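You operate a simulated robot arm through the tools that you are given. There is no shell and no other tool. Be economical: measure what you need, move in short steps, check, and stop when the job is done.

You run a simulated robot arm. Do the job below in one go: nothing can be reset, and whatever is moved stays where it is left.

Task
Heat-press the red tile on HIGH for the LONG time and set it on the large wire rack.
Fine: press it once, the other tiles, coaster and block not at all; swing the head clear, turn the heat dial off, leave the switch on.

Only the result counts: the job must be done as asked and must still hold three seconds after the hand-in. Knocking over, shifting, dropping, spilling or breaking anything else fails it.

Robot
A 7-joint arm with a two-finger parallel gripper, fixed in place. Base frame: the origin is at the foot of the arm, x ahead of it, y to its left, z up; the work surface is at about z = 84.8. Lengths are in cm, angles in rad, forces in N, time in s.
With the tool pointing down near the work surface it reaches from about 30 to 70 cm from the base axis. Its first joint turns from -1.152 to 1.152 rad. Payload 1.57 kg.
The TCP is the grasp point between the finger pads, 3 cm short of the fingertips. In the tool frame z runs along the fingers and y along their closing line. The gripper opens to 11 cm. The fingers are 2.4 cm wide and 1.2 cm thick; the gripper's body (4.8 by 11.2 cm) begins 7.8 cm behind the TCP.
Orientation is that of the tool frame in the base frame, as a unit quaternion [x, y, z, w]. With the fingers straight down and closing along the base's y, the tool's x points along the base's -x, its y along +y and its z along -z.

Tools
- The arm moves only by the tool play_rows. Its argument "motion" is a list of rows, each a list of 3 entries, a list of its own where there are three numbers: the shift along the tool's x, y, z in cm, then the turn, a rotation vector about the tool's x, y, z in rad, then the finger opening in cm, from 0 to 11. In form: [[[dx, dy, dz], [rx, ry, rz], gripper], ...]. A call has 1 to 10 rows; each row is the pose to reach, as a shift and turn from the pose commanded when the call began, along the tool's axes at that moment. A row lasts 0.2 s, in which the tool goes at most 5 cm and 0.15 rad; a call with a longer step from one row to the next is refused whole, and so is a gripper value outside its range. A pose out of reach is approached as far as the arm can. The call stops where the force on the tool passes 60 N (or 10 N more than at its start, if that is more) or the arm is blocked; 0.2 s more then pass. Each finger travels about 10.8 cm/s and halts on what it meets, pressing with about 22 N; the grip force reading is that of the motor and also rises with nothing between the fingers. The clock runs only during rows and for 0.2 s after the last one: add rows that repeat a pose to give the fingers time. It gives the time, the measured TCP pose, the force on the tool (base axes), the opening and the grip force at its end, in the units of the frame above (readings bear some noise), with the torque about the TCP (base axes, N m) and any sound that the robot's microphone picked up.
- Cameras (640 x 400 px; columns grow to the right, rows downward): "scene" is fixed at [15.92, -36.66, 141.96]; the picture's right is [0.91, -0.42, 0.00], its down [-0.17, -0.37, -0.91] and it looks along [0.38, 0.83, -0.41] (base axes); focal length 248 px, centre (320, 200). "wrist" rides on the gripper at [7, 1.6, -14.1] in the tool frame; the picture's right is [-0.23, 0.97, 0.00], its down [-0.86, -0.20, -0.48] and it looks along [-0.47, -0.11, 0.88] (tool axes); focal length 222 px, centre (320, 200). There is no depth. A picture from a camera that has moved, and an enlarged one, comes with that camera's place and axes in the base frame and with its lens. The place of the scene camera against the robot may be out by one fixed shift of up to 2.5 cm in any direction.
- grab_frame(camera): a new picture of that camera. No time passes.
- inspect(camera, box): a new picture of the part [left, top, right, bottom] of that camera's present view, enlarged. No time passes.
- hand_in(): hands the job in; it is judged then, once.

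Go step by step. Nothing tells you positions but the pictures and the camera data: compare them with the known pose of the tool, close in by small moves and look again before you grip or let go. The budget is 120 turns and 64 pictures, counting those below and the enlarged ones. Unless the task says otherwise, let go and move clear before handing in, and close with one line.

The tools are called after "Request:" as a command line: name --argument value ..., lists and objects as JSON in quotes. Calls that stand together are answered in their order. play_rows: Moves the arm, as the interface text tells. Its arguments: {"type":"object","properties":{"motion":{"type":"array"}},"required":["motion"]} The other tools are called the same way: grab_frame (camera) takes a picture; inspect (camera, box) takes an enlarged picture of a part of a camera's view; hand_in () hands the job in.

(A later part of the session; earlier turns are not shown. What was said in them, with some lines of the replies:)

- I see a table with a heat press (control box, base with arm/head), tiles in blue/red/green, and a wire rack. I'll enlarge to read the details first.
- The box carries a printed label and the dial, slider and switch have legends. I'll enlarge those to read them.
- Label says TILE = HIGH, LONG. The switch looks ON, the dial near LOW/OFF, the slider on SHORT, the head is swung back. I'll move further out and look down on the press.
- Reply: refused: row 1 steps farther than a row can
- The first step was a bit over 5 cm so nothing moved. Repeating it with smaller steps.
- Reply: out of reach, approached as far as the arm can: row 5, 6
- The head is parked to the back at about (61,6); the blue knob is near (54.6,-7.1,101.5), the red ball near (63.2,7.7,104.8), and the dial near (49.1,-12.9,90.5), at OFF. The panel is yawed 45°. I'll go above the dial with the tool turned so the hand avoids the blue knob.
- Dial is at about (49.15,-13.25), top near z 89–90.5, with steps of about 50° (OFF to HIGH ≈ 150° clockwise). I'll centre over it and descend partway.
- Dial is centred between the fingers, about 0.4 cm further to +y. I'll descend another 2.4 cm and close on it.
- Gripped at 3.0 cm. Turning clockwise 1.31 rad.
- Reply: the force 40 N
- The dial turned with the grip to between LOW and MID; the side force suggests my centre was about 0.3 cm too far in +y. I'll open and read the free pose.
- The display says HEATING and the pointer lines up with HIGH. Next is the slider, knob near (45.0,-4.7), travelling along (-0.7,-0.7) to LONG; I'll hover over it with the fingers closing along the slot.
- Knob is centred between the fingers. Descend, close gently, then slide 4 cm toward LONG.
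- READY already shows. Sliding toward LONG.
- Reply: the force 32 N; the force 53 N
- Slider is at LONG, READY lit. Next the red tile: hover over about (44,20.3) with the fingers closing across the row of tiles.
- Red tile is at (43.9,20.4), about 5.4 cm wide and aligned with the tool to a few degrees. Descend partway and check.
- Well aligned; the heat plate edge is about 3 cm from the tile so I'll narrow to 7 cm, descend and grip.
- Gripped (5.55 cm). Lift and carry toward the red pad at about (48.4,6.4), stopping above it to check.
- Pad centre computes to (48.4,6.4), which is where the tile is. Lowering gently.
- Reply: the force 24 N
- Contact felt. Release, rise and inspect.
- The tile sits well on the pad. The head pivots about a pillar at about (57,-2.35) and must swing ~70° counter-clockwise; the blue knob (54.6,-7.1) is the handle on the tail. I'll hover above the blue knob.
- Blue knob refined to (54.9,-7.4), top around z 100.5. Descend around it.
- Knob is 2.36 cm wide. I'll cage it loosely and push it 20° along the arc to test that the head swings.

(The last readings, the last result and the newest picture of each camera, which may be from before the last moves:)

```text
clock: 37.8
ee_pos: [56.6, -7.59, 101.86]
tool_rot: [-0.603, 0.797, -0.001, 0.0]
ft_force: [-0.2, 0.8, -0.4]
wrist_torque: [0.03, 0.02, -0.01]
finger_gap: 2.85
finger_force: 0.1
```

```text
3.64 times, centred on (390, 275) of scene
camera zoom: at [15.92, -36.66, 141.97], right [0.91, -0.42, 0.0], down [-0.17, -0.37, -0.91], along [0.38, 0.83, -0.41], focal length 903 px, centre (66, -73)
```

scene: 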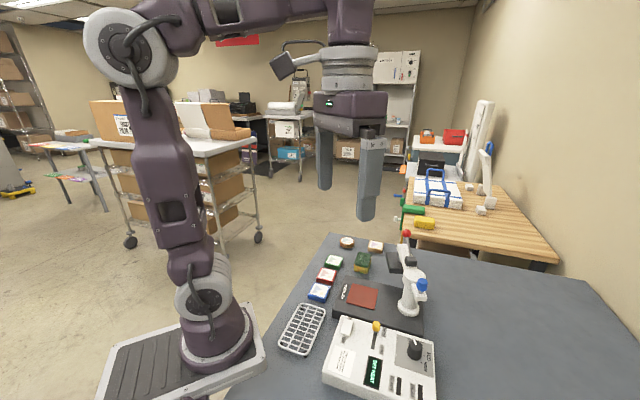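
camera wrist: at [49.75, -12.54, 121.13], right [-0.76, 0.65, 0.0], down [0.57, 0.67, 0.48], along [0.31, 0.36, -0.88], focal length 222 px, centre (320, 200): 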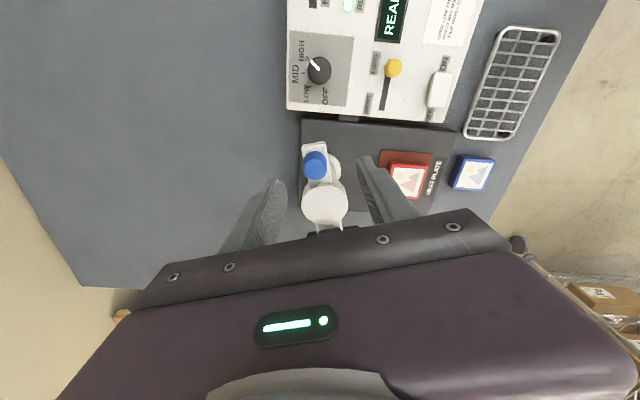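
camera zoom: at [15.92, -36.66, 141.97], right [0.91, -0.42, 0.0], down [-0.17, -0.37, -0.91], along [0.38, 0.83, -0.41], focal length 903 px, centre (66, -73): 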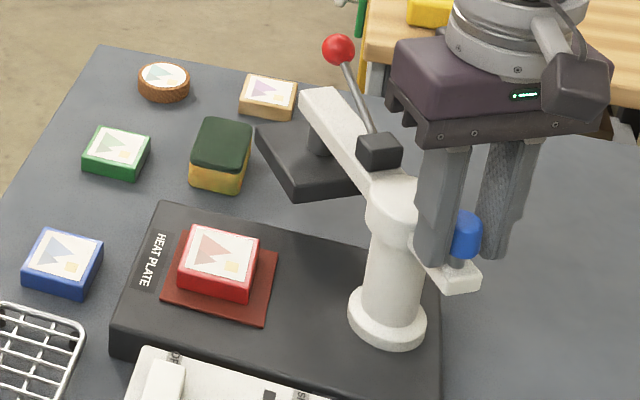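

The head swings freely with the knob. Continue about 45° more.

Request:
play_rows --motion '[[[-0.1, -0.45, 0], [0, 0, -0.05], 2.8], [[-0.21, -0.89, 0], [0, 0, -0.1], 2.8], [[-0.37, -1.31, 0], [0, 0, -0.15], 2.8], [[-0.56, -1.73, 0], [0, 0, -0.2], 2.8], [[-0.8, -2.12, 0], [0, 0, -0.25], 2.8], [[-1.07, -2.49, 0], [0, 0, -0.3], 2.8], [[-1.37, -2.83, 0], [0, 0, -0.35], 2.8], [[-1.69, -3.16, 0], [0, 0, -0.4], 2.8], [[-2.05, -3.44, 0], [0, 0, -0.45], 2.8], [[-2.05, -3.44, 0], [0, 0, -0.45], 2.8]]'

Request:
inspect --camera "scene" --box '[320, 220, 460, 330]'

Request:
grab_frame --camera "wrist"

```text
clock: 40.0
ee_pos: [60.49, -6.61, 101.78]
tool_rot: [0.767, -0.642, 0.0, 0.0]
ft_force: [0.7, -0.4, 1.3]
wrist_torque: [0.04, -0.03, 0.01]
finger_gap: 2.8
finger_force: 0.2
```

```text
3.64 times, centred on (390, 275) of scene
camera zoom: at [15.92, -36.66, 141.96], right [0.91, -0.42, 0.0], down [-0.17, -0.37, -0.91], along [0.38, 0.83, -0.41], focal length 903 px, centre (66, -73)
```

zoom: 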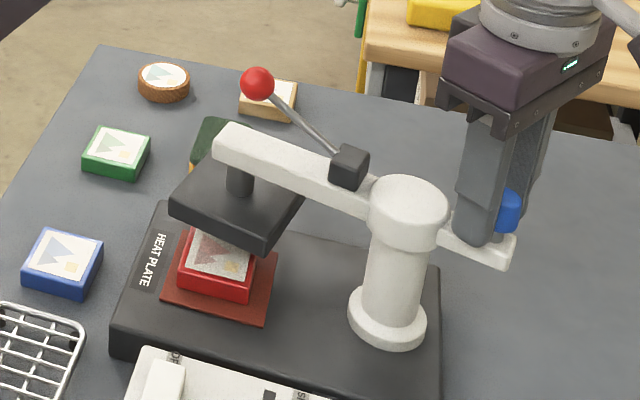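

```text
24 pictures are left
camera wrist: at [60.08, -13.77, 116.13], right [-1.0, 0.05, 0.0], down [0.05, 0.88, 0.48], along [0.03, 0.48, -0.88], focal length 222 px, centre (320, 200)
```

wrist: 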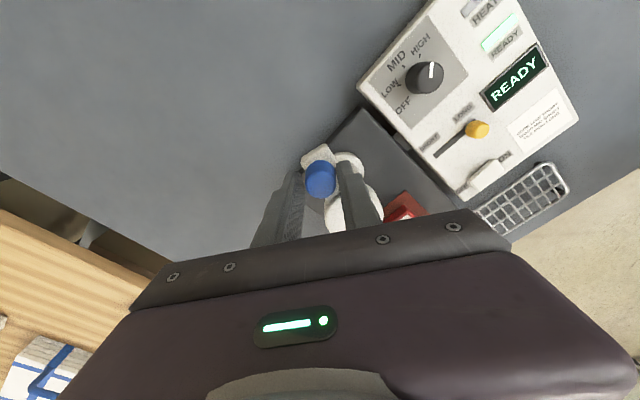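

Head is nearly above the tile (arm at ~127°, pad ~134°). Push a little more, feeling for a stop.

Request:
play_rows --motion '[[[-0.15, -0.25, 0], [0, 0, 0], 2.8], [[-0.32, -0.52, 0], [0, 0, 0], 2.8], [[-0.48, -0.76, 0], [0, 0, 0], 2.8], [[-0.48, -0.76, 0], [0, 0, 0], 2.8]]'

Request:
inspect --camera "scene" --box '[320, 220, 460, 330]'

```text
clock: 41.0
ee_pos: [61.16, -5.95, 101.82]
tool_rot: [0.767, -0.642, 0.0, 0.0]
ft_force: [-0.3, -0.3, -1.0]
wrist_torque: [0.0, -0.01, 0.01]
finger_gap: 2.85
finger_force: 0.3
```

```text
3.64 times, centred on (390, 275) of scene
camera zoom: at [15.92, -36.66, 141.96], right [0.91, -0.42, 0.0], down [-0.17, -0.37, -0.91], along [0.38, 0.83, -0.41], focal length 903 px, centre (66, -73)
```

zoom: 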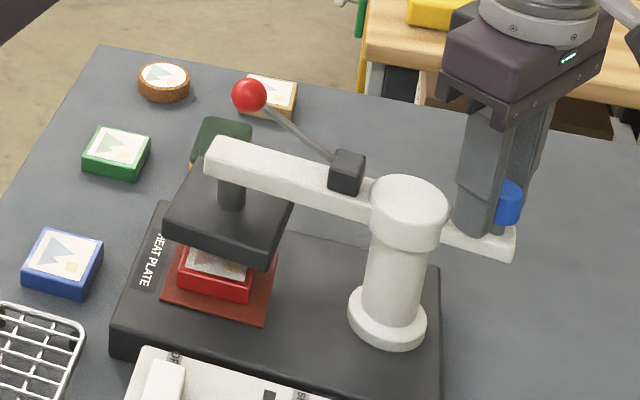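

The arm line is still about 6° short of the pad direction. Push a bit further.

Request:
play_rows --motion '[[[-0.17, -0.25, 0], [0, 0, 0], 2.8], [[-0.36, -0.52, 0], [0, 0, 0], 2.8], [[-0.36, -0.52, 0], [0, 0, 0], 2.8]]'

Request:
inspect --camera "scene" --box '[320, 220, 460, 330]'

```text
clock: 41.8
ee_pos: [61.57, -5.57, 101.72]
tool_rot: [0.767, -0.642, 0.0, 0.0]
ft_force: [0.1, 0.6, -0.4]
wrist_torque: [0.0, 0.0, 0.02]
finger_gap: 2.82
finger_force: 0.0
```

```text
3.64 times, centred on (390, 275) of scene
camera zoom: at [15.92, -36.66, 141.96], right [0.91, -0.42, 0.0], down [-0.17, -0.37, -0.91], along [0.38, 0.83, -0.41], focal length 903 px, centre (66, -73)
```

zoom: 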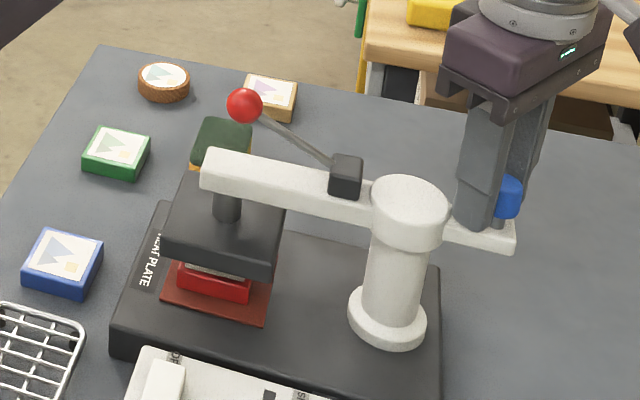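

The head now looks aligned over the tile. I'll let go of the knob, rise, and travel to above the red ball (expected near (49.6,6.4,104.8)), turning the hand on the way.

Request:
play_rows --motion '[[[0, 0, 0], [0, 0, 0], 4], [[0, 0, -3], [0, 0, 0], 5], [[0, 0, -7], [0, 0, 0], 5], [[0, 0, -11], [0, 0, 0], 5], [[-1, 0.7, -13], [0, 0, 0.14], 5], [[-3, 2, -13], [0, 0, 0.28], 5], [[-5, 3.5, -13], [0, 0, 0.42], 5], [[-7, 5, -13], [0, 0, 0.56], 5], [[-9, 6.4, -13], [0, 0, 0.7], 5], [[-11, 7.7, -13], [0, 0, 0.84], 5]]'

```text
clock: 44.0
ee_pos: [52.21, 4.04, 114.75]
tool_rot: [-0.436, 0.9, 0.0, 0.0]
ft_force: [-0.4, 0.5, 0.7]
wrist_torque: [0.03, 0.0, 0.02]
finger_gap: 5.0
finger_force: 0.0
```

Request:
play_rows --motion '[[[0, 0.7, 0], [0, 0, 0.148], 5], [[-0.1, 1.4, 0], [0, 0, 0.296], 5], [[-0.1, 2.1, 0], [0, 0, 0.444], 5], [[-0.2, 2.8, 0], [0, 0, 0.592], 5], [[-0.24, 3.5, 0], [0, 0, 0.74], 5], [[-0.24, 3.5, 0], [0, 0, 0.888], 5], [[-0.24, 3.5, 0], [0, 0, 1.036], 5], [[-0.24, 3.5, 0], [0, 0, 1.184], 5], [[-0.24, 3.5, 0], [0, 0, 1.332], 5], [[-0.24, 3.5, 0], [0, 0, 1.48], 5]]'

Request:
play_rows --motion '[[[0, 0, 0], [0, 0, 0.1], 5], [[0, 0, 0], [0, 0, 0.208], 5], [[0, 0, 0], [0, 0, 0.208], 5]]'

Request:
grab_frame --camera "wrist"

Request:
inspect --camera "scene" --box '[300, 200, 460, 320]'

```text
clock: 46.2
ee_pos: [49.55, 6.26, 114.91]
tool_rot: [0.285, 0.959, 0.0, 0.0]
ft_force: [-0.4, 1.2, -0.7]
wrist_torque: [-0.01, 0.03, -0.03]
finger_gap: 5.0
finger_force: 0.1
```

```text
clock: 47.0
ee_pos: [49.57, 6.23, 114.85]
tool_rot: [0.382, 0.924, 0.001, 0.001]
ft_force: [0.6, -0.3, -0.1]
wrist_torque: [0.0, -0.02, -0.04]
finger_gap: 5.03
finger_force: 0.1
```

```text
21 pictures are left
camera wrist: at [45.68, 12.28, 129.11], right [0.85, 0.53, 0.0], down [0.46, -0.74, 0.48], along [0.25, -0.41, -0.88], focal length 222 px, centre (320, 200)
```

wrist: 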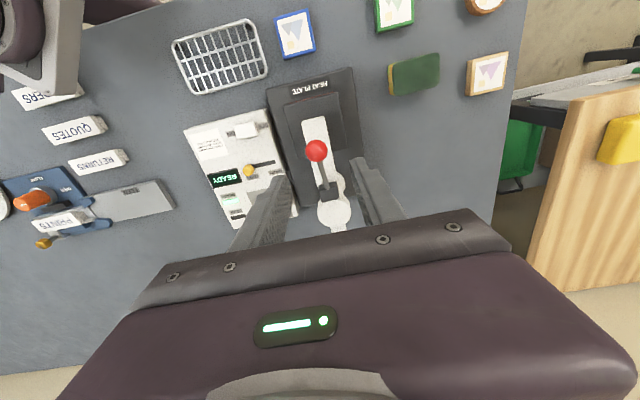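

```text
3.33 times, centred on (380, 260) of scene
camera zoom: at [15.92, -36.66, 141.96], right [0.91, -0.42, 0.0], down [-0.17, -0.37, -0.91], along [0.38, 0.83, -0.41], focal length 828 px, centre (120, 0)
```

zoom: 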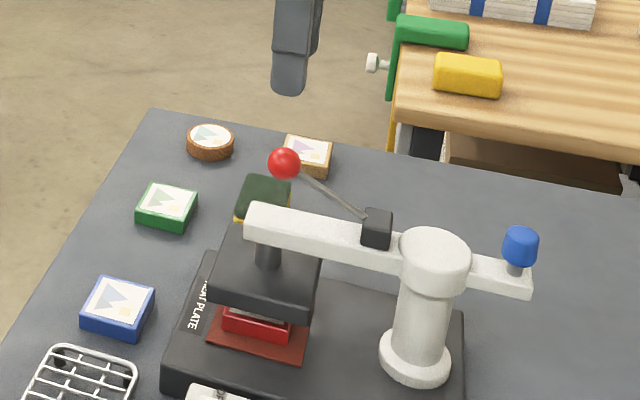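

Ball at (49.0,5.9,104.8), and the arm now points 135°, aligned with the pad. I'll come down around the ball and grip it with the fingertips.

Request:
play_rows --motion '[[[0.17, -0.63, 3], [0, 0, 0], 4.5], [[0.17, -0.63, 6], [0, 0, 0], 4.5], [[0.17, -0.63, 7.7], [0, 0, 0], 4.5], [[0.17, -0.63, 7.7], [0, 0, 0], 4.5]]'

Request:
inspect --camera "wrist" --box '[200, 80, 440, 240]'

Request:
inspect --camera "scene" --box '[300, 200, 460, 320]'

```text
clock: 48.0
ee_pos: [48.96, 5.93, 107.07]
tool_rot: [0.38, 0.925, 0.0, 0.0]
ft_force: [-0.9, 0.2, -0.3]
wrist_torque: [0.02, -0.01, -0.04]
finger_gap: 4.53
finger_force: 0.1
```

```text
2.50 times, centred on (320, 160) of wrist
camera zoom: at [45.07, 11.97, 121.39], right [0.85, 0.53, 0.0], down [0.47, -0.74, 0.48], along [0.25, -0.41, -0.88], focal length 555 px, centre (320, 300)
```

zoom: 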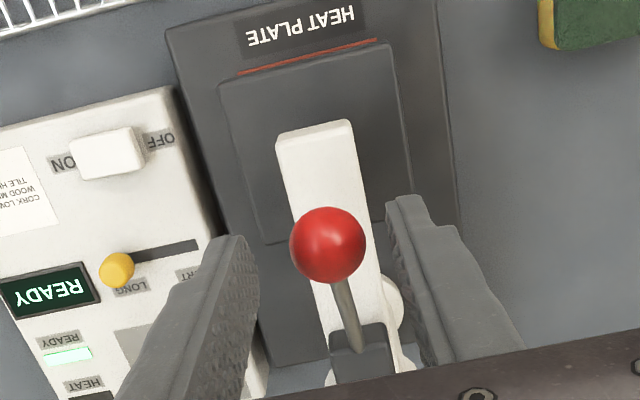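

```text
3.33 times, centred on (380, 260) of scene
camera zoom: at [15.92, -36.66, 141.96], right [0.91, -0.42, 0.0], down [-0.17, -0.37, -0.91], along [0.38, 0.83, -0.41], focal length 828 px, centre (120, 0)
```

zoom: 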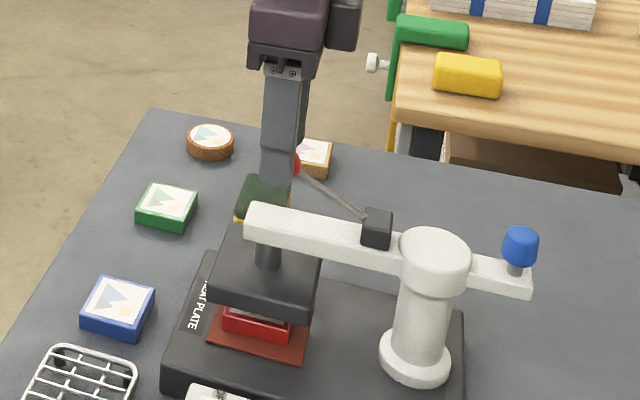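

Ball is centred. Close on it.

Request:
play_rows --motion '[[[0.1, 0, 0], [0, 0, 0], 3.5], [[0.1, 0, 0], [0, 0, 0], 2], [[0.1, 0, 0], [0, 0, 0], 1.2], [[0.1, 0, 0], [0, 0, 0], 1.2]]'

Request:
play_rows --motion '[[[0.28, 0, 0.46], [0, 0, 0], 1.2], [[0.54, 0, 0.93], [0, 0, 0], 1.2], [[0.78, 0, 1.43], [0, 0, 0], 1.2], [[0.98, 0, 1.94], [0, 0, 0], 1.2]]'

Request:
inspect --camera "scene" --box '[300, 200, 460, 320]'

```text
clock: 49.0
ee_pos: [48.94, 6.08, 107.11]
tool_rot: [0.381, 0.924, 0.001, 0.002]
ft_force: [15.2, 13.7, -3.3]
wrist_torque: [0.42, -0.48, 0.08]
finger_gap: 2.47
finger_force: 36.2
```

```text
clock: 50.0
ee_pos: [48.52, 6.68, 105.24]
tool_rot: [0.381, 0.924, 0.0, 0.003]
ft_force: [24.2, 7.3, 11.3]
wrist_torque: [-0.45, -1.42, 0.03]
finger_gap: 2.47
finger_force: 37.0
```

```text
3.33 times, centred on (380, 260) of scene
camera zoom: at [15.97, -36.64, 141.97], right [0.91, -0.42, 0.0], down [-0.17, -0.37, -0.91], along [0.38, 0.83, -0.41], focal length 828 px, centre (120, 0)
```

zoom: 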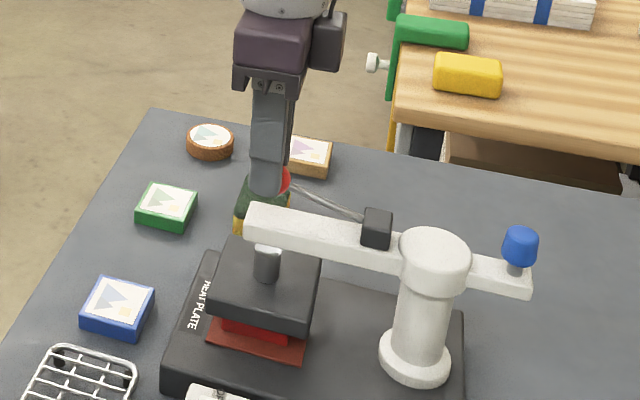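

Lever goes down and the platen is descending. I'll relieve the side load slightly and continue down.

Request:
play_rows --motion '[[[0, 0.15, 0.3], [0, 0, 0], 1.2], [[0.1, 0.2, 0.65], [0, 0, 0], 1.2], [[0.2, 0.2, 1.0], [0, 0, 0], 1.2], [[0.25, 0.2, 1.35], [0, 0, 0], 1.2], [[0.3, 0.2, 1.7], [0, 0, 0], 1.2]]'

Request:
inspect --camera "scene" --box '[300, 200, 460, 400]'

```text
clock: 51.2
ee_pos: [48.1, 7.02, 103.37]
tool_rot: [0.381, 0.925, -0.001, -0.001]
ft_force: [10.0, 1.3, 11.8]
wrist_torque: [-0.61, -0.92, 0.07]
finger_gap: 2.48
finger_force: 36.6
```

```text
2.00 times, centred on (380, 300) of scene
camera zoom: at [15.93, -36.65, 141.96], right [0.91, -0.42, 0.0], down [-0.17, -0.37, -0.91], along [0.38, 0.83, -0.41], focal length 497 px, centre (200, 0)
```

zoom: 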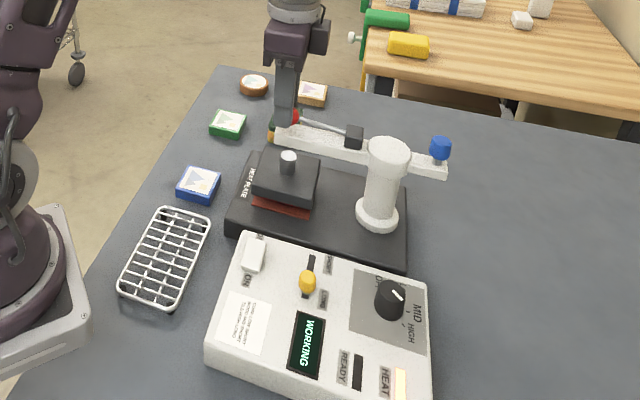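

Display reads WORKING — the press is on. Hold the lever still and wait for the timer.

Request:
play_rows --motion '[[[0, 0, 0], [0, 0, 0], 1.2], [[0, 0, 0], [0, 0, 0], 1.2], [[0, 0, 0], [0, 0, 0], 1.2], [[0, 0, 0], [0, 0, 0], 1.2], [[0, 0, 0], [0, 0, 0], 1.2], [[0, 0, 0], [0, 0, 0], 1.2], [[0, 0, 0], [0, 0, 0], 1.2], [[0, 0, 0], [0, 0, 0], 1.2], [[0, 0, 0], [0, 0, 0], 1.2], [[0, 0, 0], [0, 0, 0], 1.2]]'

Request:
play_rows --motion '[[[0, 0, 0], [0, 0, 0], 1.2], [[0, 0, 0], [0, 0, 0], 1.2], [[0, 0, 0], [0, 0, 0], 1.2], [[0, 0, 0], [0, 0, 0], 1.2], [[0, 0, 0], [0, 0, 0], 1.2], [[0, 0, 0], [0, 0, 0], 1.2], [[0, 0, 0], [0, 0, 0], 1.2], [[0, 0, 0], [0, 0, 0], 1.2], [[0, 0, 0], [0, 0, 0], 1.2], [[0, 0, 0], [0, 0, 0], 1.2]]'

Request:
inspect --camera "scene" --box '[300, 200, 460, 400]'

```text
clock: 53.4
ee_pos: [48.12, 6.98, 103.46]
tool_rot: [0.381, 0.925, -0.001, -0.001]
ft_force: [2.3, 1.0, -4.3]
wrist_torque: [0.29, 0.24, 0.0]
finger_gap: 2.49
finger_force: 36.1
```

```text
clock: 55.6
ee_pos: [48.12, 7.13, 103.42]
tool_rot: [0.382, 0.924, -0.001, 0.0]
ft_force: [-2.8, 0.6, -2.4]
wrist_torque: [0.16, 0.14, 0.01]
finger_gap: 2.48
finger_force: 36.5
```

```text
2.00 times, centred on (380, 300) of scene
camera zoom: at [15.92, -36.65, 141.97], right [0.91, -0.42, 0.0], down [-0.17, -0.37, -0.91], along [0.38, 0.83, -0.41], focal length 497 px, centre (200, 0)
```

zoom: 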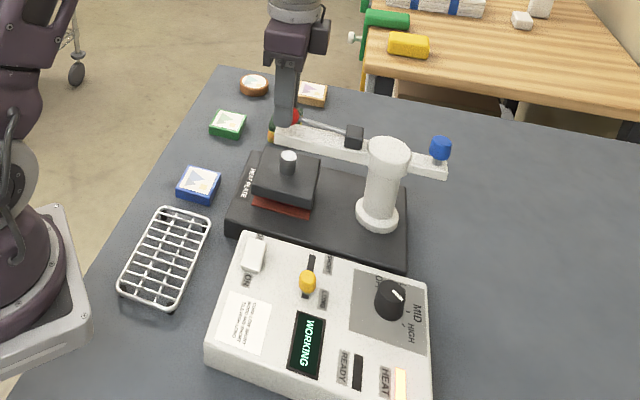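

Request:
play_rows --motion '[[[0, 0, 0], [0, 0, 0], 1.2], [[0, 0, 0], [0, 0, 0], 1.2], [[0, 0, 0], [0, 0, 0], 1.2], [[0, 0, 0], [0, 0, 0], 1.2], [[0, 0, 0], [0, 0, 0], 1.2], [[0, 0, 0], [0, 0, 0], 1.2], [[0, 0, 0], [0, 0, 0], 1.2], [[0, 0, 0], [0, 0, 0], 1.2], [[0, 0, 0], [0, 0, 0], 1.2], [[0, 0, 0], [0, 0, 0], 1.2]]'

Request:
play_rows --motion '[[[0, 0, 0], [0, 0, 0], 1.2], [[0, 0, 0], [0, 0, 0], 1.2], [[0, 0, 0], [0, 0, 0], 1.2], [[0, 0, 0], [0, 0, 0], 1.2], [[0, 0, 0], [0, 0, 0], 1.2], [[0, 0, 0], [0, 0, 0], 1.2], [[0, 0, 0], [0, 0, 0], 1.2], [[0, 0, 0], [0, 0, 0], 1.2], [[0, 0, 0], [0, 0, 0], 1.2], [[0, 0, 0], [0, 0, 0], 1.2]]'

```text
clock: 57.8
ee_pos: [48.1, 7.08, 103.51]
tool_rot: [0.381, 0.924, 0.0, 0.0]
ft_force: [-3.0, 2.8, -1.3]
wrist_torque: [0.03, 0.11, -0.03]
finger_gap: 2.46
finger_force: 36.6
```

```text
clock: 60.0
ee_pos: [48.31, 6.99, 103.57]
tool_rot: [0.381, 0.924, 0.001, 0.0]
ft_force: [-2.4, 1.6, -0.3]
wrist_torque: [0.06, 0.04, 0.03]
finger_gap: 2.47
finger_force: 36.6
```

Request:
inspect --camera "wrist" --box '[180, 60, 440, 240]'

```text
2.22 times, centred on (310, 150) of wrist
camera zoom: at [44.26, 13.1, 117.76], right [0.85, 0.53, 0.0], down [0.47, -0.74, 0.48], along [0.25, -0.41, -0.88], focal length 494 px, centre (342, 311)
```

zoom: 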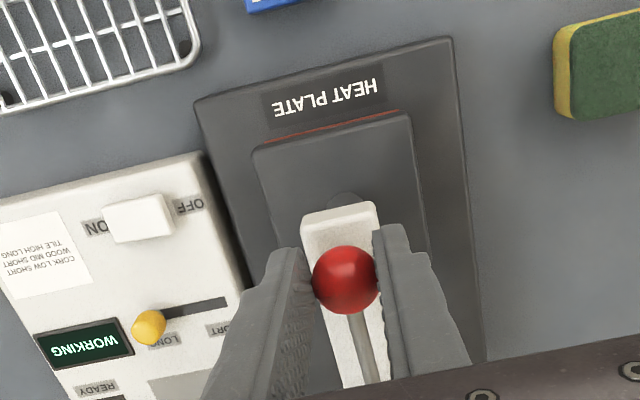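

Still WORKING. Keep holding and listen.

Request:
play_rows --motion '[[[0, 0, 0], [0, 0, 0], 1.2], [[0, 0, 0], [0, 0, 0], 1.2], [[0, 0, 0], [0, 0, 0], 1.2], [[0, 0, 0], [0, 0, 0], 1.2], [[0, 0, 0], [0, 0, 0], 1.2], [[0, 0, 0], [0, 0, 0], 1.2], [[0, 0, 0], [0, 0, 0], 1.2], [[0, 0, 0], [0, 0, 0], 1.2], [[0, 0, 0], [0, 0, 0], 1.2], [[0, 0, 0], [0, 0, 0], 1.2]]'

Request:
play_rows --motion '[[[0, 0, 0], [0, 0, 0], 1.2], [[0, 0, 0], [0, 0, 0], 1.2], [[0, 0, 0], [0, 0, 0], 1.2], [[0, 0, 0], [0, 0, 0], 1.2], [[0, 0, 0], [0, 0, 0], 1.2], [[0, 0, 0], [0, 0, 0], 1.2], [[0, 0, 0], [0, 0, 0], 1.2], [[0, 0, 0], [0, 0, 0], 1.2], [[0, 0, 0], [0, 0, 0], 1.2], [[0, 0, 0], [0, 0, 0], 1.2]]'

```text
clock: 62.2
ee_pos: [48.18, 7.01, 103.56]
tool_rot: [0.381, 0.925, 0.0, 0.0]
ft_force: [-0.3, 1.5, 1.4]
wrist_torque: [0.34, 0.38, 0.01]
finger_gap: 2.49
finger_force: 36.4
```

```text
clock: 64.4
ee_pos: [48.13, 7.09, 103.47]
tool_rot: [0.38, 0.925, -0.001, 0.001]
ft_force: [0.0, 0.4, 6.3]
wrist_torque: [0.0, -0.04, -0.02]
finger_gap: 2.45
finger_force: 36.4
```

Request:
play_rows --motion '[[[0, 0, 0], [0, 0, 0], 1.2], [[0, 0, 0], [0, 0, 0], 1.2], [[0, 0, 0], [0, 0, 0], 1.2], [[0, 0, 0], [0, 0, 0], 1.2], [[0, 0, 0], [0, 0, 0], 1.2], [[0, 0, 0], [0, 0, 0], 1.2], [[0, 0, 0], [0, 0, 0], 1.2], [[0, 0, 0], [0, 0, 0], 1.2], [[0, 0, 0], [0, 0, 0], 1.2], [[0, 0, 0], [0, 0, 0], 1.2]]'

Request:
inspect --camera "scene" --box '[320, 300, 460, 400]'

```text
clock: 66.6
ee_pos: [48.23, 7.02, 103.46]
tool_rot: [0.38, 0.925, 0.0, 0.0]
ft_force: [0.2, -0.1, 4.5]
wrist_torque: [-0.01, -0.02, 0.01]
finger_gap: 2.45
finger_force: 35.8
```

```text
4.00 times, centred on (390, 350) of scene
camera zoom: at [15.91, -36.66, 141.96], right [0.91, -0.42, 0.0], down [-0.17, -0.37, -0.91], along [0.38, 0.83, -0.41], focal length 993 px, centre (40, -400)
```

zoom: 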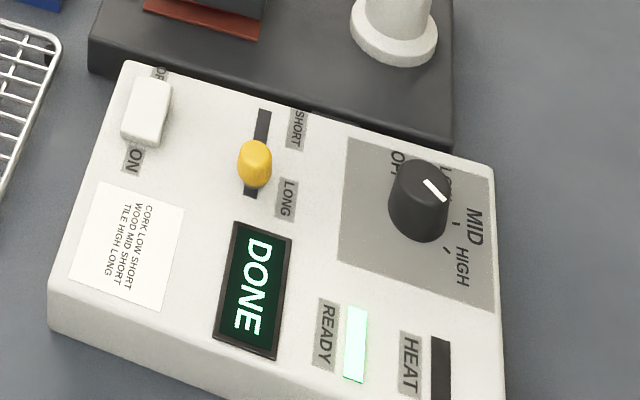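

DONE shows. Raise the lever along the arc right away.

Request:
play_rows --motion '[[[-0.15, 0, -0.7], [0, 0, 0], 1.2], [[-0.35, -0.05, -1.4], [0, 0, 0], 1.2], [[-0.6, -0.05, -2.1], [0, 0, 0], 1.2], [[-0.9, -0.1, -2.9], [0, 0, 0], 1.2], [[-1.21, -0.1, -3.64], [0, 0, 0], 1.2], [[-1.21, -0.1, -3.64], [0, 0, 0], 1.2]]'

Request:
inspect --camera "scene" --box '[300, 200, 460, 400]'

```text
clock: 68.0
ee_pos: [49.03, 6.15, 106.99]
tool_rot: [0.382, 0.924, 0.0, -0.002]
ft_force: [4.2, 14.0, -30.8]
wrist_torque: [0.54, 0.09, 0.11]
finger_gap: 2.49
finger_force: 36.4
```

```text
2.00 times, centred on (380, 300) of scene
camera zoom: at [15.98, -36.61, 141.97], right [0.91, -0.42, 0.0], down [-0.17, -0.37, -0.91], along [0.38, 0.83, -0.41], focal length 497 px, centre (200, 0)
```

zoom: 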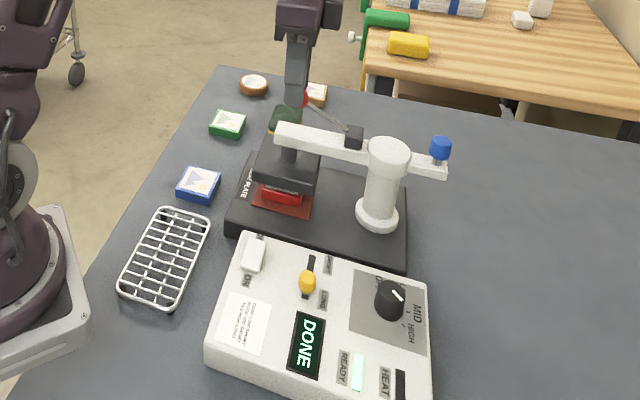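

The lever is back up at its stop. Keeping hold of the ball so the head stays raised, I'll swing the head clockwise back off the plate.

Request:
play_rows --motion '[[[-0.05, 1.04, 0], [0, 0, 0.045], 1.2], [[-0.21, 2.06, 0], [0, 0, 0.09], 1.2], [[-0.46, 3.07, 0], [0, 0, 0.135], 1.2], [[-0.79, 4.05, 0], [0, 0, 0.18], 1.2], [[-1.21, 5.0, 0], [0, 0, 0.225], 1.2], [[-1.7, 5.92, 0], [0, 0, 0.27], 1.2], [[-2.28, 6.78, 0], [0, 0, 0.315], 1.2], [[-2.92, 7.6, 0], [0, 0, 0.36], 1.2]]'

Request:
inspect --camera "scene" --box '[300, 200, 460, 320]'

```text
clock: 69.8
ee_pos: [56.38, 9.45, 107.29]
tool_rot: [0.541, 0.841, 0.0, 0.001]
ft_force: [-2.4, 8.1, 11.2]
wrist_torque: [-0.03, -0.03, -0.2]
finger_gap: 2.43
finger_force: 36.0
```

```text
3.33 times, centred on (380, 260) of scene
camera zoom: at [15.89, -36.63, 141.97], right [0.91, -0.42, 0.0], down [-0.17, -0.37, -0.91], along [0.38, 0.83, -0.41], focal length 828 px, centre (120, 0)
```

zoom: 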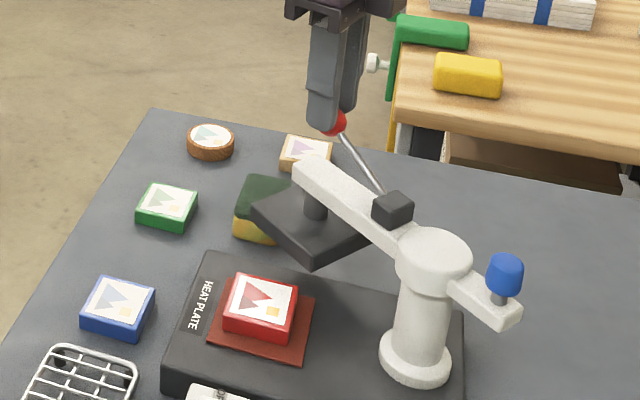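

Request:
play_rows --motion '[[[-0.4, 0.95, 0], [0, 0, 0.045], 1.2], [[-0.88, 1.88, 0], [0, 0, 0.09], 1.2], [[-1.43, 2.75, 0], [0, 0, 0.135], 1.2], [[-2.07, 3.57, 0], [0, 0, 0.18], 1.2], [[-2.76, 4.34, 0], [0, 0, 0.225], 1.2], [[-3.54, 5.04, 0], [0, 0, 0.27], 1.2], [[-3.54, 5.04, 0], [0, 0, 0.27], 1.2]]'

Request:
inspect --camera "scene" --box '[300, 200, 460, 320]'

```text
clock: 71.4
ee_pos: [62.4, 8.35, 107.36]
tool_rot: [0.649, 0.761, 0.001, 0.0]
ft_force: [4.9, 8.9, 10.0]
wrist_torque: [0.09, -0.16, 0.01]
finger_gap: 2.42
finger_force: 36.2
```

```text
3.33 times, centred on (380, 260) of scene
camera zoom: at [15.91, -36.63, 141.97], right [0.91, -0.42, 0.0], down [-0.17, -0.37, -0.91], along [0.38, 0.83, -0.41], focal length 828 px, centre (120, 0)
```

zoom: 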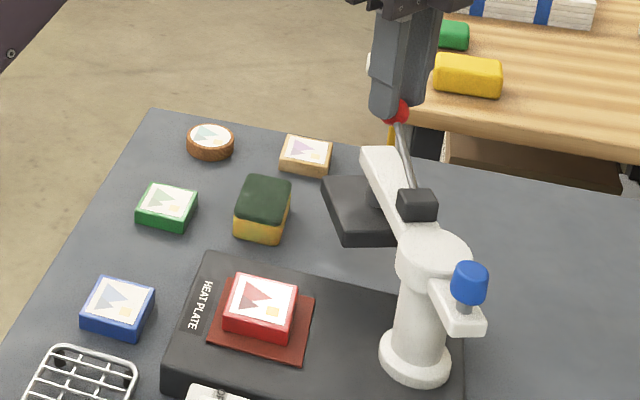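

The head is back at its parked spot, clear of the plate, with the tile unmoved. I'll release the ball, rise, and return above the tile.

Request:
play_rows --motion '[[[0, 0, 0], [0, 0, 0], 3], [[0, 0, 0], [0, 0, 0], 5], [[0, 0, -3], [0, 0, 0], 6], [[0, 0, -6], [0, 0, 0], 7], [[0, -3, -6], [0, 0, -0.13], 7], [[0, -6, -6], [0, 0, -0.26], 7], [[0.1, -9, -6], [0, 0, -0.4], 7], [[0.2, -12, -6], [0, 0, -0.53], 7], [[0.27, -14.04, -4], [0, 0, -0.63], 7], [[0.27, -14.04, -2], [0, 0, -0.63], 7]]'

Request:
grab_frame --camera "wrist"

```text
clock: 73.6
ee_pos: [48.44, 6.42, 109.13]
tool_rot: [0.381, 0.925, 0.0, 0.0]
ft_force: [-0.3, 0.1, -1.3]
wrist_torque: [0.0, -0.03, 0.04]
finger_gap: 7.01
finger_force: 0.1
```

```text
9 pictures are left
camera wrist: at [44.6, 12.43, 123.44], right [0.85, 0.53, 0.0], down [0.47, -0.74, 0.48], along [0.26, -0.41, -0.88], focal length 222 px, centre (320, 200)
```

wrist: 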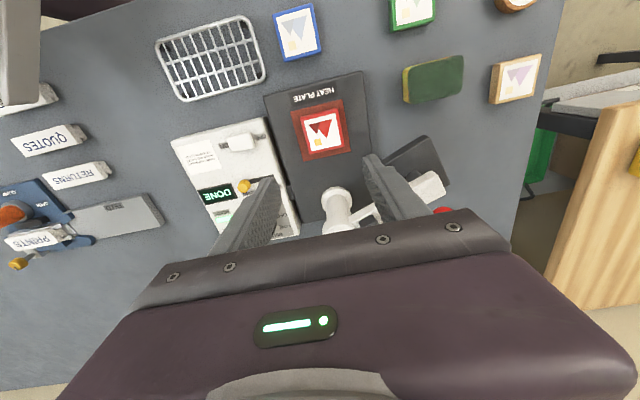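

DONE is displayed; tile is still centred near (48.5,6.6). Descend and grip it along the other axis.

Request:
play_rows --motion '[[[0.07, 0.2, 4], [0, 0, 0], 7.6], [[0.07, 0.2, 8], [0, 0, 0], 7.6], [[0.07, 0.2, 12], [0, 0, 0], 7.6], [[0.07, 0.2, 15.5], [0, 0, 0], 7.6], [[0.07, 0.2, 17.1], [0, 0, 0], 7.6], [[0.07, 0.2, 17.1], [0, 0, 0], 6], [[0.07, 0.2, 17.1], [0, 0, 0], 4.5], [[0.07, 0.2, 17.1], [0, 0, 0], 3.5], [[0.07, 0.2, 17.1], [0, 0, 0], 3.5]]'

Request:
inspect --camera "wrist" --box '[180, 60, 440, 240]'

```text
clock: 75.6
ee_pos: [48.65, 6.69, 92.11]
tool_rot: [0.381, 0.924, 0.0, 0.001]
ft_force: [0.3, 0.3, -0.3]
wrist_torque: [0.0, 0.02, 0.01]
finger_gap: 5.55
finger_force: 22.2
```

```text
2.22 times, centred on (310, 150) of wrist
camera zoom: at [44.81, 12.68, 106.37], right [0.85, 0.53, 0.0], down [0.47, -0.74, 0.48], along [0.25, -0.41, -0.88], focal length 494 px, centre (342, 311)
```

zoom: 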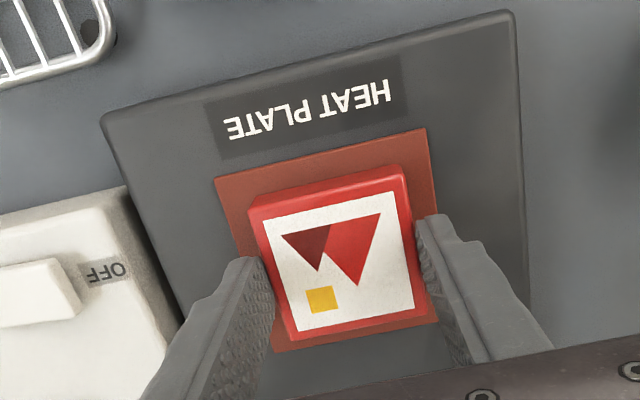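

Gripped; the transferred print is vivid now. Lift and carry to above the rack, aiming at (31.6,7.3).

Request:
play_rows --motion '[[[0, 0, -3], [0, 0, 0], 3.5], [[0, 0, -7], [0, 0, 0], 3.5], [[2.1, -1.9, -8], [0, 0, 0], 3.5], [[4.2, -3.9, -8], [0, 0, 0], 3.5], [[6.3, -5.8, -8], [0, 0, 0], 3.5], [[8.4, -7.7, -8], [0, 0, 0], 3.5], [[10.5, -9.7, -8], [0, 0, 0], 3.5], [[12.53, -11.58, -8], [0, 0, 0], 3.5], [[12.53, -11.58, -6], [0, 0, 0], 3.5], [[12.53, -11.58, -6], [0, 0, 0], 3.5]]'

Request:
grab_frame --camera "wrist"

```text
clock: 77.8
ee_pos: [31.63, 7.16, 97.9]
tool_rot: [0.381, 0.925, 0.0, 0.0]
ft_force: [-0.5, 0.7, -1.8]
wrist_torque: [0.0, 0.01, -0.03]
finger_gap: 5.52
finger_force: 22.5
```

```text
7 pictures are left
camera wrist: at [27.7, 13.22, 112.31], right [0.85, 0.53, 0.0], down [0.47, -0.74, 0.48], along [0.25, -0.41, -0.88], focal length 222 px, centre (320, 200)
```

wrist: 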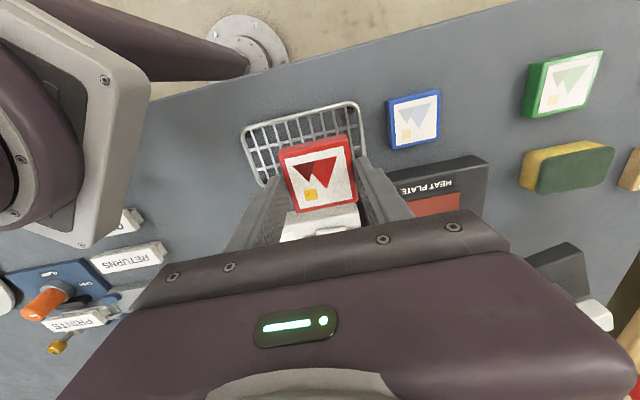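

The rack centre computes to (30.4,6.4) and the tile sits over it, inside the frame. Lower in small steps until contact.

Request:
play_rows --motion '[[[0, 0.1, 3], [0, 0, 0], 3.5], [[0, 0.1, 6], [0, 0, 0], 3.5], [[0, 0.1, 6.9], [0, 0, 0], 3.5], [[0, 0.1, 6.9], [0, 0, 0], 3.5]]'

Request:
inspect --camera "scene" --box '[260, 270, 360, 370]'

```text
clock: 78.8
ee_pos: [31.76, 7.26, 91.03]
tool_rot: [0.381, 0.925, 0.0, 0.001]
ft_force: [0.1, 0.4, -2.2]
wrist_torque: [-0.01, 0.02, 0.04]
finger_gap: 5.52
finger_force: 22.3
```

```text
4.00 times, centred on (310, 320) of scene
camera zoom: at [15.92, -36.66, 141.96], right [0.91, -0.42, 0.0], down [-0.17, -0.37, -0.91], along [0.38, 0.83, -0.41], focal length 993 px, centre (360, -280)
```

zoom: 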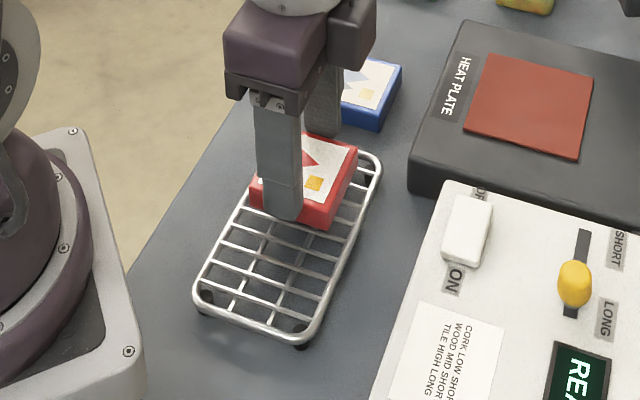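

Request:
play_rows --motion '[[[0, 0, 0.25], [0, 0, 0], 3.5], [[0, 0, 0.25], [0, 0, 0], 3.5]]'

Request:
play_rows --motion '[[[0, 0, 0.25], [0, 0, 0], 3.5], [[0, 0, 0.25], [0, 0, 0], 3.5]]'

```text
clock: 79.4
ee_pos: [31.68, 7.34, 90.99]
tool_rot: [0.382, 0.924, 0.0, 0.0]
ft_force: [-0.4, -0.5, -0.8]
wrist_torque: [-0.01, -0.02, 0.01]
finger_gap: 5.52
finger_force: 21.9
```

```text
clock: 80.0
ee_pos: [31.58, 7.32, 90.65]
tool_rot: [0.381, 0.925, 0.0, 0.0]
ft_force: [0.5, 0.0, -1.4]
wrist_torque: [0.03, -0.01, 0.0]
finger_gap: 5.56
finger_force: 22.2
```

Request:
play_rows --motion '[[[0, 0, 0.2], [0, 0, 0], 3.5], [[0, 0, 0.2], [0, 0, 0], 3.5]]'

Request:
play_rows --motion '[[[0, 0, 0.15], [0, 0, 0], 3.5], [[0, 0, 0.15], [0, 0, 0], 3.5]]'

```text
clock: 80.6
ee_pos: [31.6, 7.27, 90.44]
tool_rot: [0.382, 0.924, 0.0, 0.0]
ft_force: [1.0, 0.1, -1.5]
wrist_torque: [-0.02, -0.01, 0.0]
finger_gap: 5.55
finger_force: 22.0
```

```text
clock: 81.2
ee_pos: [31.72, 7.31, 90.14]
tool_rot: [0.381, 0.924, 0.0, 0.0]
ft_force: [0.3, 0.1, -1.2]
wrist_torque: [0.0, -0.01, -0.01]
finger_gap: 5.52
finger_force: 22.2
```

Request:
play_rows --motion '[[[0, 0, 0.2], [0, 0, 0], 3.5], [[0, 0, 0.2], [0, 0, 0], 3.5]]'

Request:
play_rows --motion '[[[0, 0, 0.15], [0, 0, 0], 3.5], [[0, 0, 0.15], [0, 0, 0], 3.5]]'

Request:
inspect --camera "scene" --box '[275, 275, 345, 345]'

```text
clock: 81.8
ee_pos: [31.68, 7.26, 90.02]
tool_rot: [0.381, 0.925, 0.0, 0.0]
ft_force: [0.1, -0.6, -1.8]
wrist_torque: [-0.03, 0.0, -0.02]
finger_gap: 5.55
finger_force: 22.4
```

```text
clock: 82.4
ee_pos: [31.6, 7.33, 89.93]
tool_rot: [0.381, 0.924, 0.0, 0.0]
ft_force: [-0.4, -0.1, -2.1]
wrist_torque: [-0.01, -0.01, 0.0]
finger_gap: 5.53
finger_force: 21.5
```

```text
5.71 times, centred on (310, 310) of scene
camera zoom: at [15.92, -36.66, 141.96], right [0.91, -0.42, 0.0], down [-0.17, -0.37, -0.91], along [0.38, 0.83, -0.41], focal length 1419 px, centre (377, -429)
```

zoom: 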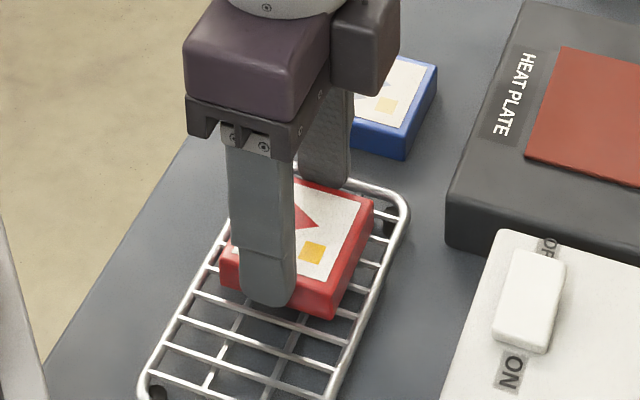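

No contact yet; keep easing down.

Request:
play_rows --motion '[[[0, 0, 0.15], [0, 0, 0], 3.5], [[0, 0, 0.15], [0, 0, 0], 3.5]]'

Request:
play_rows --motion '[[[0, 0, 0.15], [0, 0, 0], 3.5], [[0, 0, 0.15], [0, 0, 0], 3.5]]'

Request:
play_rows --motion '[[[0, 0, 0.1], [0, 0, 0], 3.5], [[0, 0, 0.1], [0, 0, 0], 3.5]]'

```text
clock: 83.0
ee_pos: [31.61, 7.26, 89.81]
tool_rot: [0.381, 0.925, 0.001, 0.0]
ft_force: [-1.5, -0.8, 24.0]
wrist_torque: [-0.04, 0.01, -0.03]
finger_gap: 5.57
finger_force: 22.1
```

```text
clock: 83.6
ee_pos: [31.51, 7.2, 89.59]
tool_rot: [0.382, 0.924, 0.0, 0.0]
ft_force: [-2.2, -0.6, 21.0]
wrist_torque: [-0.01, 0.07, -0.09]
finger_gap: 5.53
finger_force: 22.1
```

```text
clock: 84.2
ee_pos: [31.55, 7.27, 89.5]
tool_rot: [0.381, 0.925, -0.001, 0.0]
ft_force: [-0.2, -2.5, 21.5]
wrist_torque: [-0.06, 0.02, 0.08]
finger_gap: 5.54
finger_force: 22.0
```

Contact. Release and rise straight up.

Request:
play_rows --motion '[[[0, 0, -0.2], [0, 0, 0], 5], [[0, 0, -0.2], [0, 0, 0], 6.4], [[0, 0, -0.2], [0, 0, 0], 6.6], [[0, 0, -2], [0, 0, 0], 6.6], [[0, 0, -5], [0, 0, 0], 6.6], [[0, 0, -9], [0, 0, 0], 6.6], [[0, 0, -12], [0, 0, 0], 6.6], [[0, 0, -12], [0, 0, 0], 6.6]]'

Request:
grab_frame --camera "wrist"

```text
clock: 86.0
ee_pos: [31.45, 7.27, 101.58]
tool_rot: [0.382, 0.924, 0.0, 0.0]
ft_force: [-0.1, 0.3, -0.1]
wrist_torque: [0.01, -0.04, 0.0]
finger_gap: 6.59
finger_force: 0.2
```

```text
4 pictures are left
camera wrist: at [27.73, 13.29, 115.85], right [0.85, 0.53, 0.0], down [0.47, -0.74, 0.48], along [0.25, -0.41, -0.88], focal length 222 px, centre (320, 200)
```

wrist: 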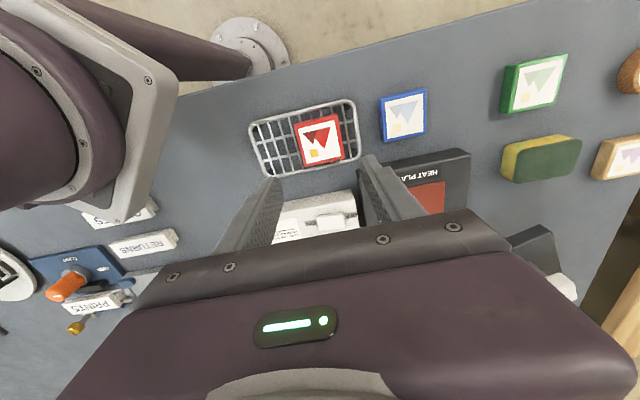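

The tile rests on the rack within the frame. Now to the dial at (49.15,-13.35) to turn it back to OFF.

Request:
play_rows --motion '[[[-3.4, -0.3, 0], [0, 0, -0.113], 6.6], [[-6.8, -0.5, 0], [0, 0, -0.226], 6.6], [[-10.2, -0.8, 0], [0, 0, -0.34], 6.6], [[-13.6, -1.1, 0], [0, 0, -0.453], 6.6], [[-17.0, -1.3, 0], [0, 0, -0.566], 6.6], [[-20.4, -1.6, 0], [0, 0, -0.68], 6.6], [[-23.8, -1.8, 0], [0, 0, -0.79], 6.6], [[-27.1, -2.1, 0], [0, 0, -0.905], 6.6], [[-27.1, -2.1, 4], [0, 0, -0.905], 6.6], [[-27.1, -2.1, 4], [0, 0, -0.905], 6.6]]'

```text
clock: 88.2
ee_pos: [49.3, -13.36, 97.51]
tool_rot: [-0.062, 0.998, 0.0, 0.0]
ft_force: [-0.2, -0.1, 1.1]
wrist_torque: [-0.01, 0.01, -0.02]
finger_gap: 6.6
finger_force: 0.0
```

Request:
play_rows --motion '[[[0.13, 0.02, 3], [0, 0, 0], 6.6], [[0.13, 0.02, 5.65], [0, 0, 0], 6.6], [[0.13, 0.02, 5.65], [0, 0, 0], 4.5], [[0.13, 0.02, 5.65], [0, 0, 0], 3], [[0.13, 0.02, 5.65], [0, 0, 0], 1], [[0.13, 0.02, 5.65], [0, 0, 0], 1]]'

Request:
play_rows --motion '[[[0, 0, 0], [0, 0, -0.145], 1], [[0, 0, 0], [0, 0, -0.29], 1], [[0, 0, 0], [0, 0, -0.435], 1], [[0, 0, 0], [0, 0, -0.58], 1], [[0, 0, 0], [0, 0, -0.725], 1], [[0, 0, 0], [0, 0, -0.87], 1], [[0, 0, 0], [0, 0, -1.015], 1], [[0, 0, 0], [0, 0, -1.16], 1], [[0, 0, 0], [0, 0, -1.31], 1], [[0, 0, 0], [0, 0, -1.31], 1]]'

Request:
play_rows --motion '[[[0, 0, 0], [0, 0, 0], 3.5], [[0, 0, 0], [0, 0, 0], 6], [[0, 0, 0], [0, 0, 0], 6]]'

```text
clock: 89.6
ee_pos: [49.18, -13.27, 91.79]
tool_rot: [-0.061, 0.998, 0.0, 0.0]
ft_force: [0.1, 7.3, -8.6]
wrist_torque: [0.35, -0.47, -0.02]
finger_gap: 2.99
finger_force: 38.7
```

```text
clock: 91.8
ee_pos: [49.21, -13.2, 91.91]
tool_rot: [-0.657, 0.754, -0.001, 0.001]
ft_force: [6.1, 11.2, -13.7]
wrist_torque: [0.43, -0.27, 0.03]
finger_gap: 2.97
finger_force: 38.9
```

```text
clock: 92.6
ee_pos: [49.13, -13.39, 91.9]
tool_rot: [-0.656, 0.754, 0.0, -0.001]
ft_force: [0.7, -1.0, 0.6]
wrist_torque: [-0.01, -0.01, -0.02]
finger_gap: 6.01
finger_force: 0.1
```

First half turned. Back off, regrip, and turn the second half.

Request:
play_rows --motion '[[[0, 0, 0], [0, 0, 0.145], 6], [[0, 0, 0], [0, 0, 0.29], 6], [[0, 0, 0], [0, 0, 0.435], 6], [[0, 0, 0], [0, 0, 0.58], 6], [[0, 0, 0], [0, 0, 0.725], 6], [[0, 0, 0], [0, 0, 0.87], 6], [[0, 0, 0], [0, 0, 1.015], 6], [[0, 0, 0], [0, 0, 1.16], 6], [[0, 0, 0], [0, 0, 1.31], 6], [[0, 0, 0], [0, 0, 1.31], 4]]'

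Request:
play_rows --motion '[[[0, 0, 0], [0, 0, 0], 2], [[0, 0, 0], [0, 0, 0], 1], [[0, 0, 0], [0, 0, 0], 1]]'

Request:
play_rows --motion '[[[0, 0, 0], [0, 0, -0.148], 1], [[0, 0, 0], [0, 0, -0.296], 1], [[0, 0, 0], [0, 0, -0.444], 1], [[0, 0, 0], [0, 0, -0.592], 1], [[0, 0, 0], [0, 0, -0.74], 1], [[0, 0, 0], [0, 0, -0.888], 1], [[0, 0, 0], [0, 0, -1.036], 1], [[0, 0, 0], [0, 0, -1.184], 1], [[0, 0, 0], [0, 0, -1.332], 1], [[0, 0, 0], [0, 0, -1.4], 1]]'

Request:
inspect --camera "wrist" --box '[200, 60, 480, 240]'

```text
clock: 94.8
ee_pos: [49.25, -13.29, 91.96]
tool_rot: [-0.059, 0.998, 0.0, 0.0]
ft_force: [-0.1, 0.4, 0.2]
wrist_torque: [0.02, 0.0, 0.01]
finger_gap: 3.99
finger_force: 0.1
```

```text
clock: 95.6
ee_pos: [49.23, -13.33, 91.89]
tool_rot: [-0.062, 0.998, 0.0, 0.0]
ft_force: [-0.3, 15.5, 1.5]
wrist_torque: [0.49, 0.06, 0.01]
finger_gap: 2.96
finger_force: 38.9
```

```text
clock: 97.8
ee_pos: [49.31, -13.37, 91.98]
tool_rot: [-0.691, 0.723, -0.001, 0.001]
ft_force: [6.2, 11.4, 1.2]
wrist_torque: [-0.24, -0.22, -0.16]
finger_gap: 3.0
finger_force: 38.9
```

```text
2.22 times, centred on (340, 150) of wrist
camera zoom: at [47.25, -20.28, 106.19], right [-0.96, 0.27, 0.0], down [0.24, 0.85, 0.48], along [0.13, 0.46, -0.88], focal length 494 px, centre (276, 311)
```

zoom: 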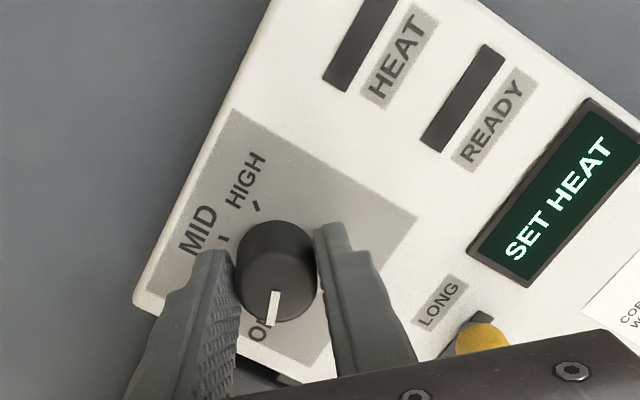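

The display says SET HEAT with both lamps out and the pointer on OFF. Release and rise clear.

Request:
play_rows --motion '[[[0, 0, 0], [0, 0, 0], 3.5], [[0, 0, 0], [0, 0, 0], 6], [[0, 0, 0], [0, 0, 0], 6.5], [[0, 0, -4], [0, 0, 0], 6.5], [[0, 0, -8], [0, 0, 0], 6.5], [[0, 0, -12], [0, 0, 0], 6.5], [[0, 0, -16], [0, 0, 0], 6.5], [[0, 0, -16], [0, 0, 0], 6.5]]'

Request:
inspect --camera "scene" --box '[260, 220, 460, 400]'

```text
clock: 99.6
ee_pos: [49.25, -13.45, 107.82]
tool_rot: [-0.689, 0.725, 0.0, 0.0]
ft_force: [0.7, 0.5, 0.2]
wrist_torque: [-0.01, -0.02, -0.02]
finger_gap: 6.49
finger_force: 0.1
```

```text
2.22 times, centred on (360, 310) of scene
camera zoom: at [15.92, -36.66, 141.96], right [0.91, -0.42, 0.0], down [-0.17, -0.37, -0.91], along [0.38, 0.83, -0.41], focal length 552 px, centre (231, -44)
```

zoom: 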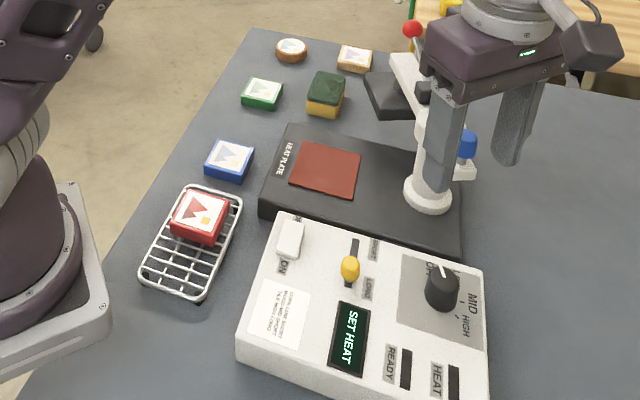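

Everything checks out: the printed red tile is on the rack, the head is parked clear, the dial is at OFF, the switch is ON and the other items are unmoved. Handing in.

Request:
hand_in

```text
The job is handed in.
```

I pressed the red tile once on HIGH/LONG until the display showed DONE, then set it on the wire rack. The head is swung clear, the heat dial is off, the switch is still on, and the job is handed in.
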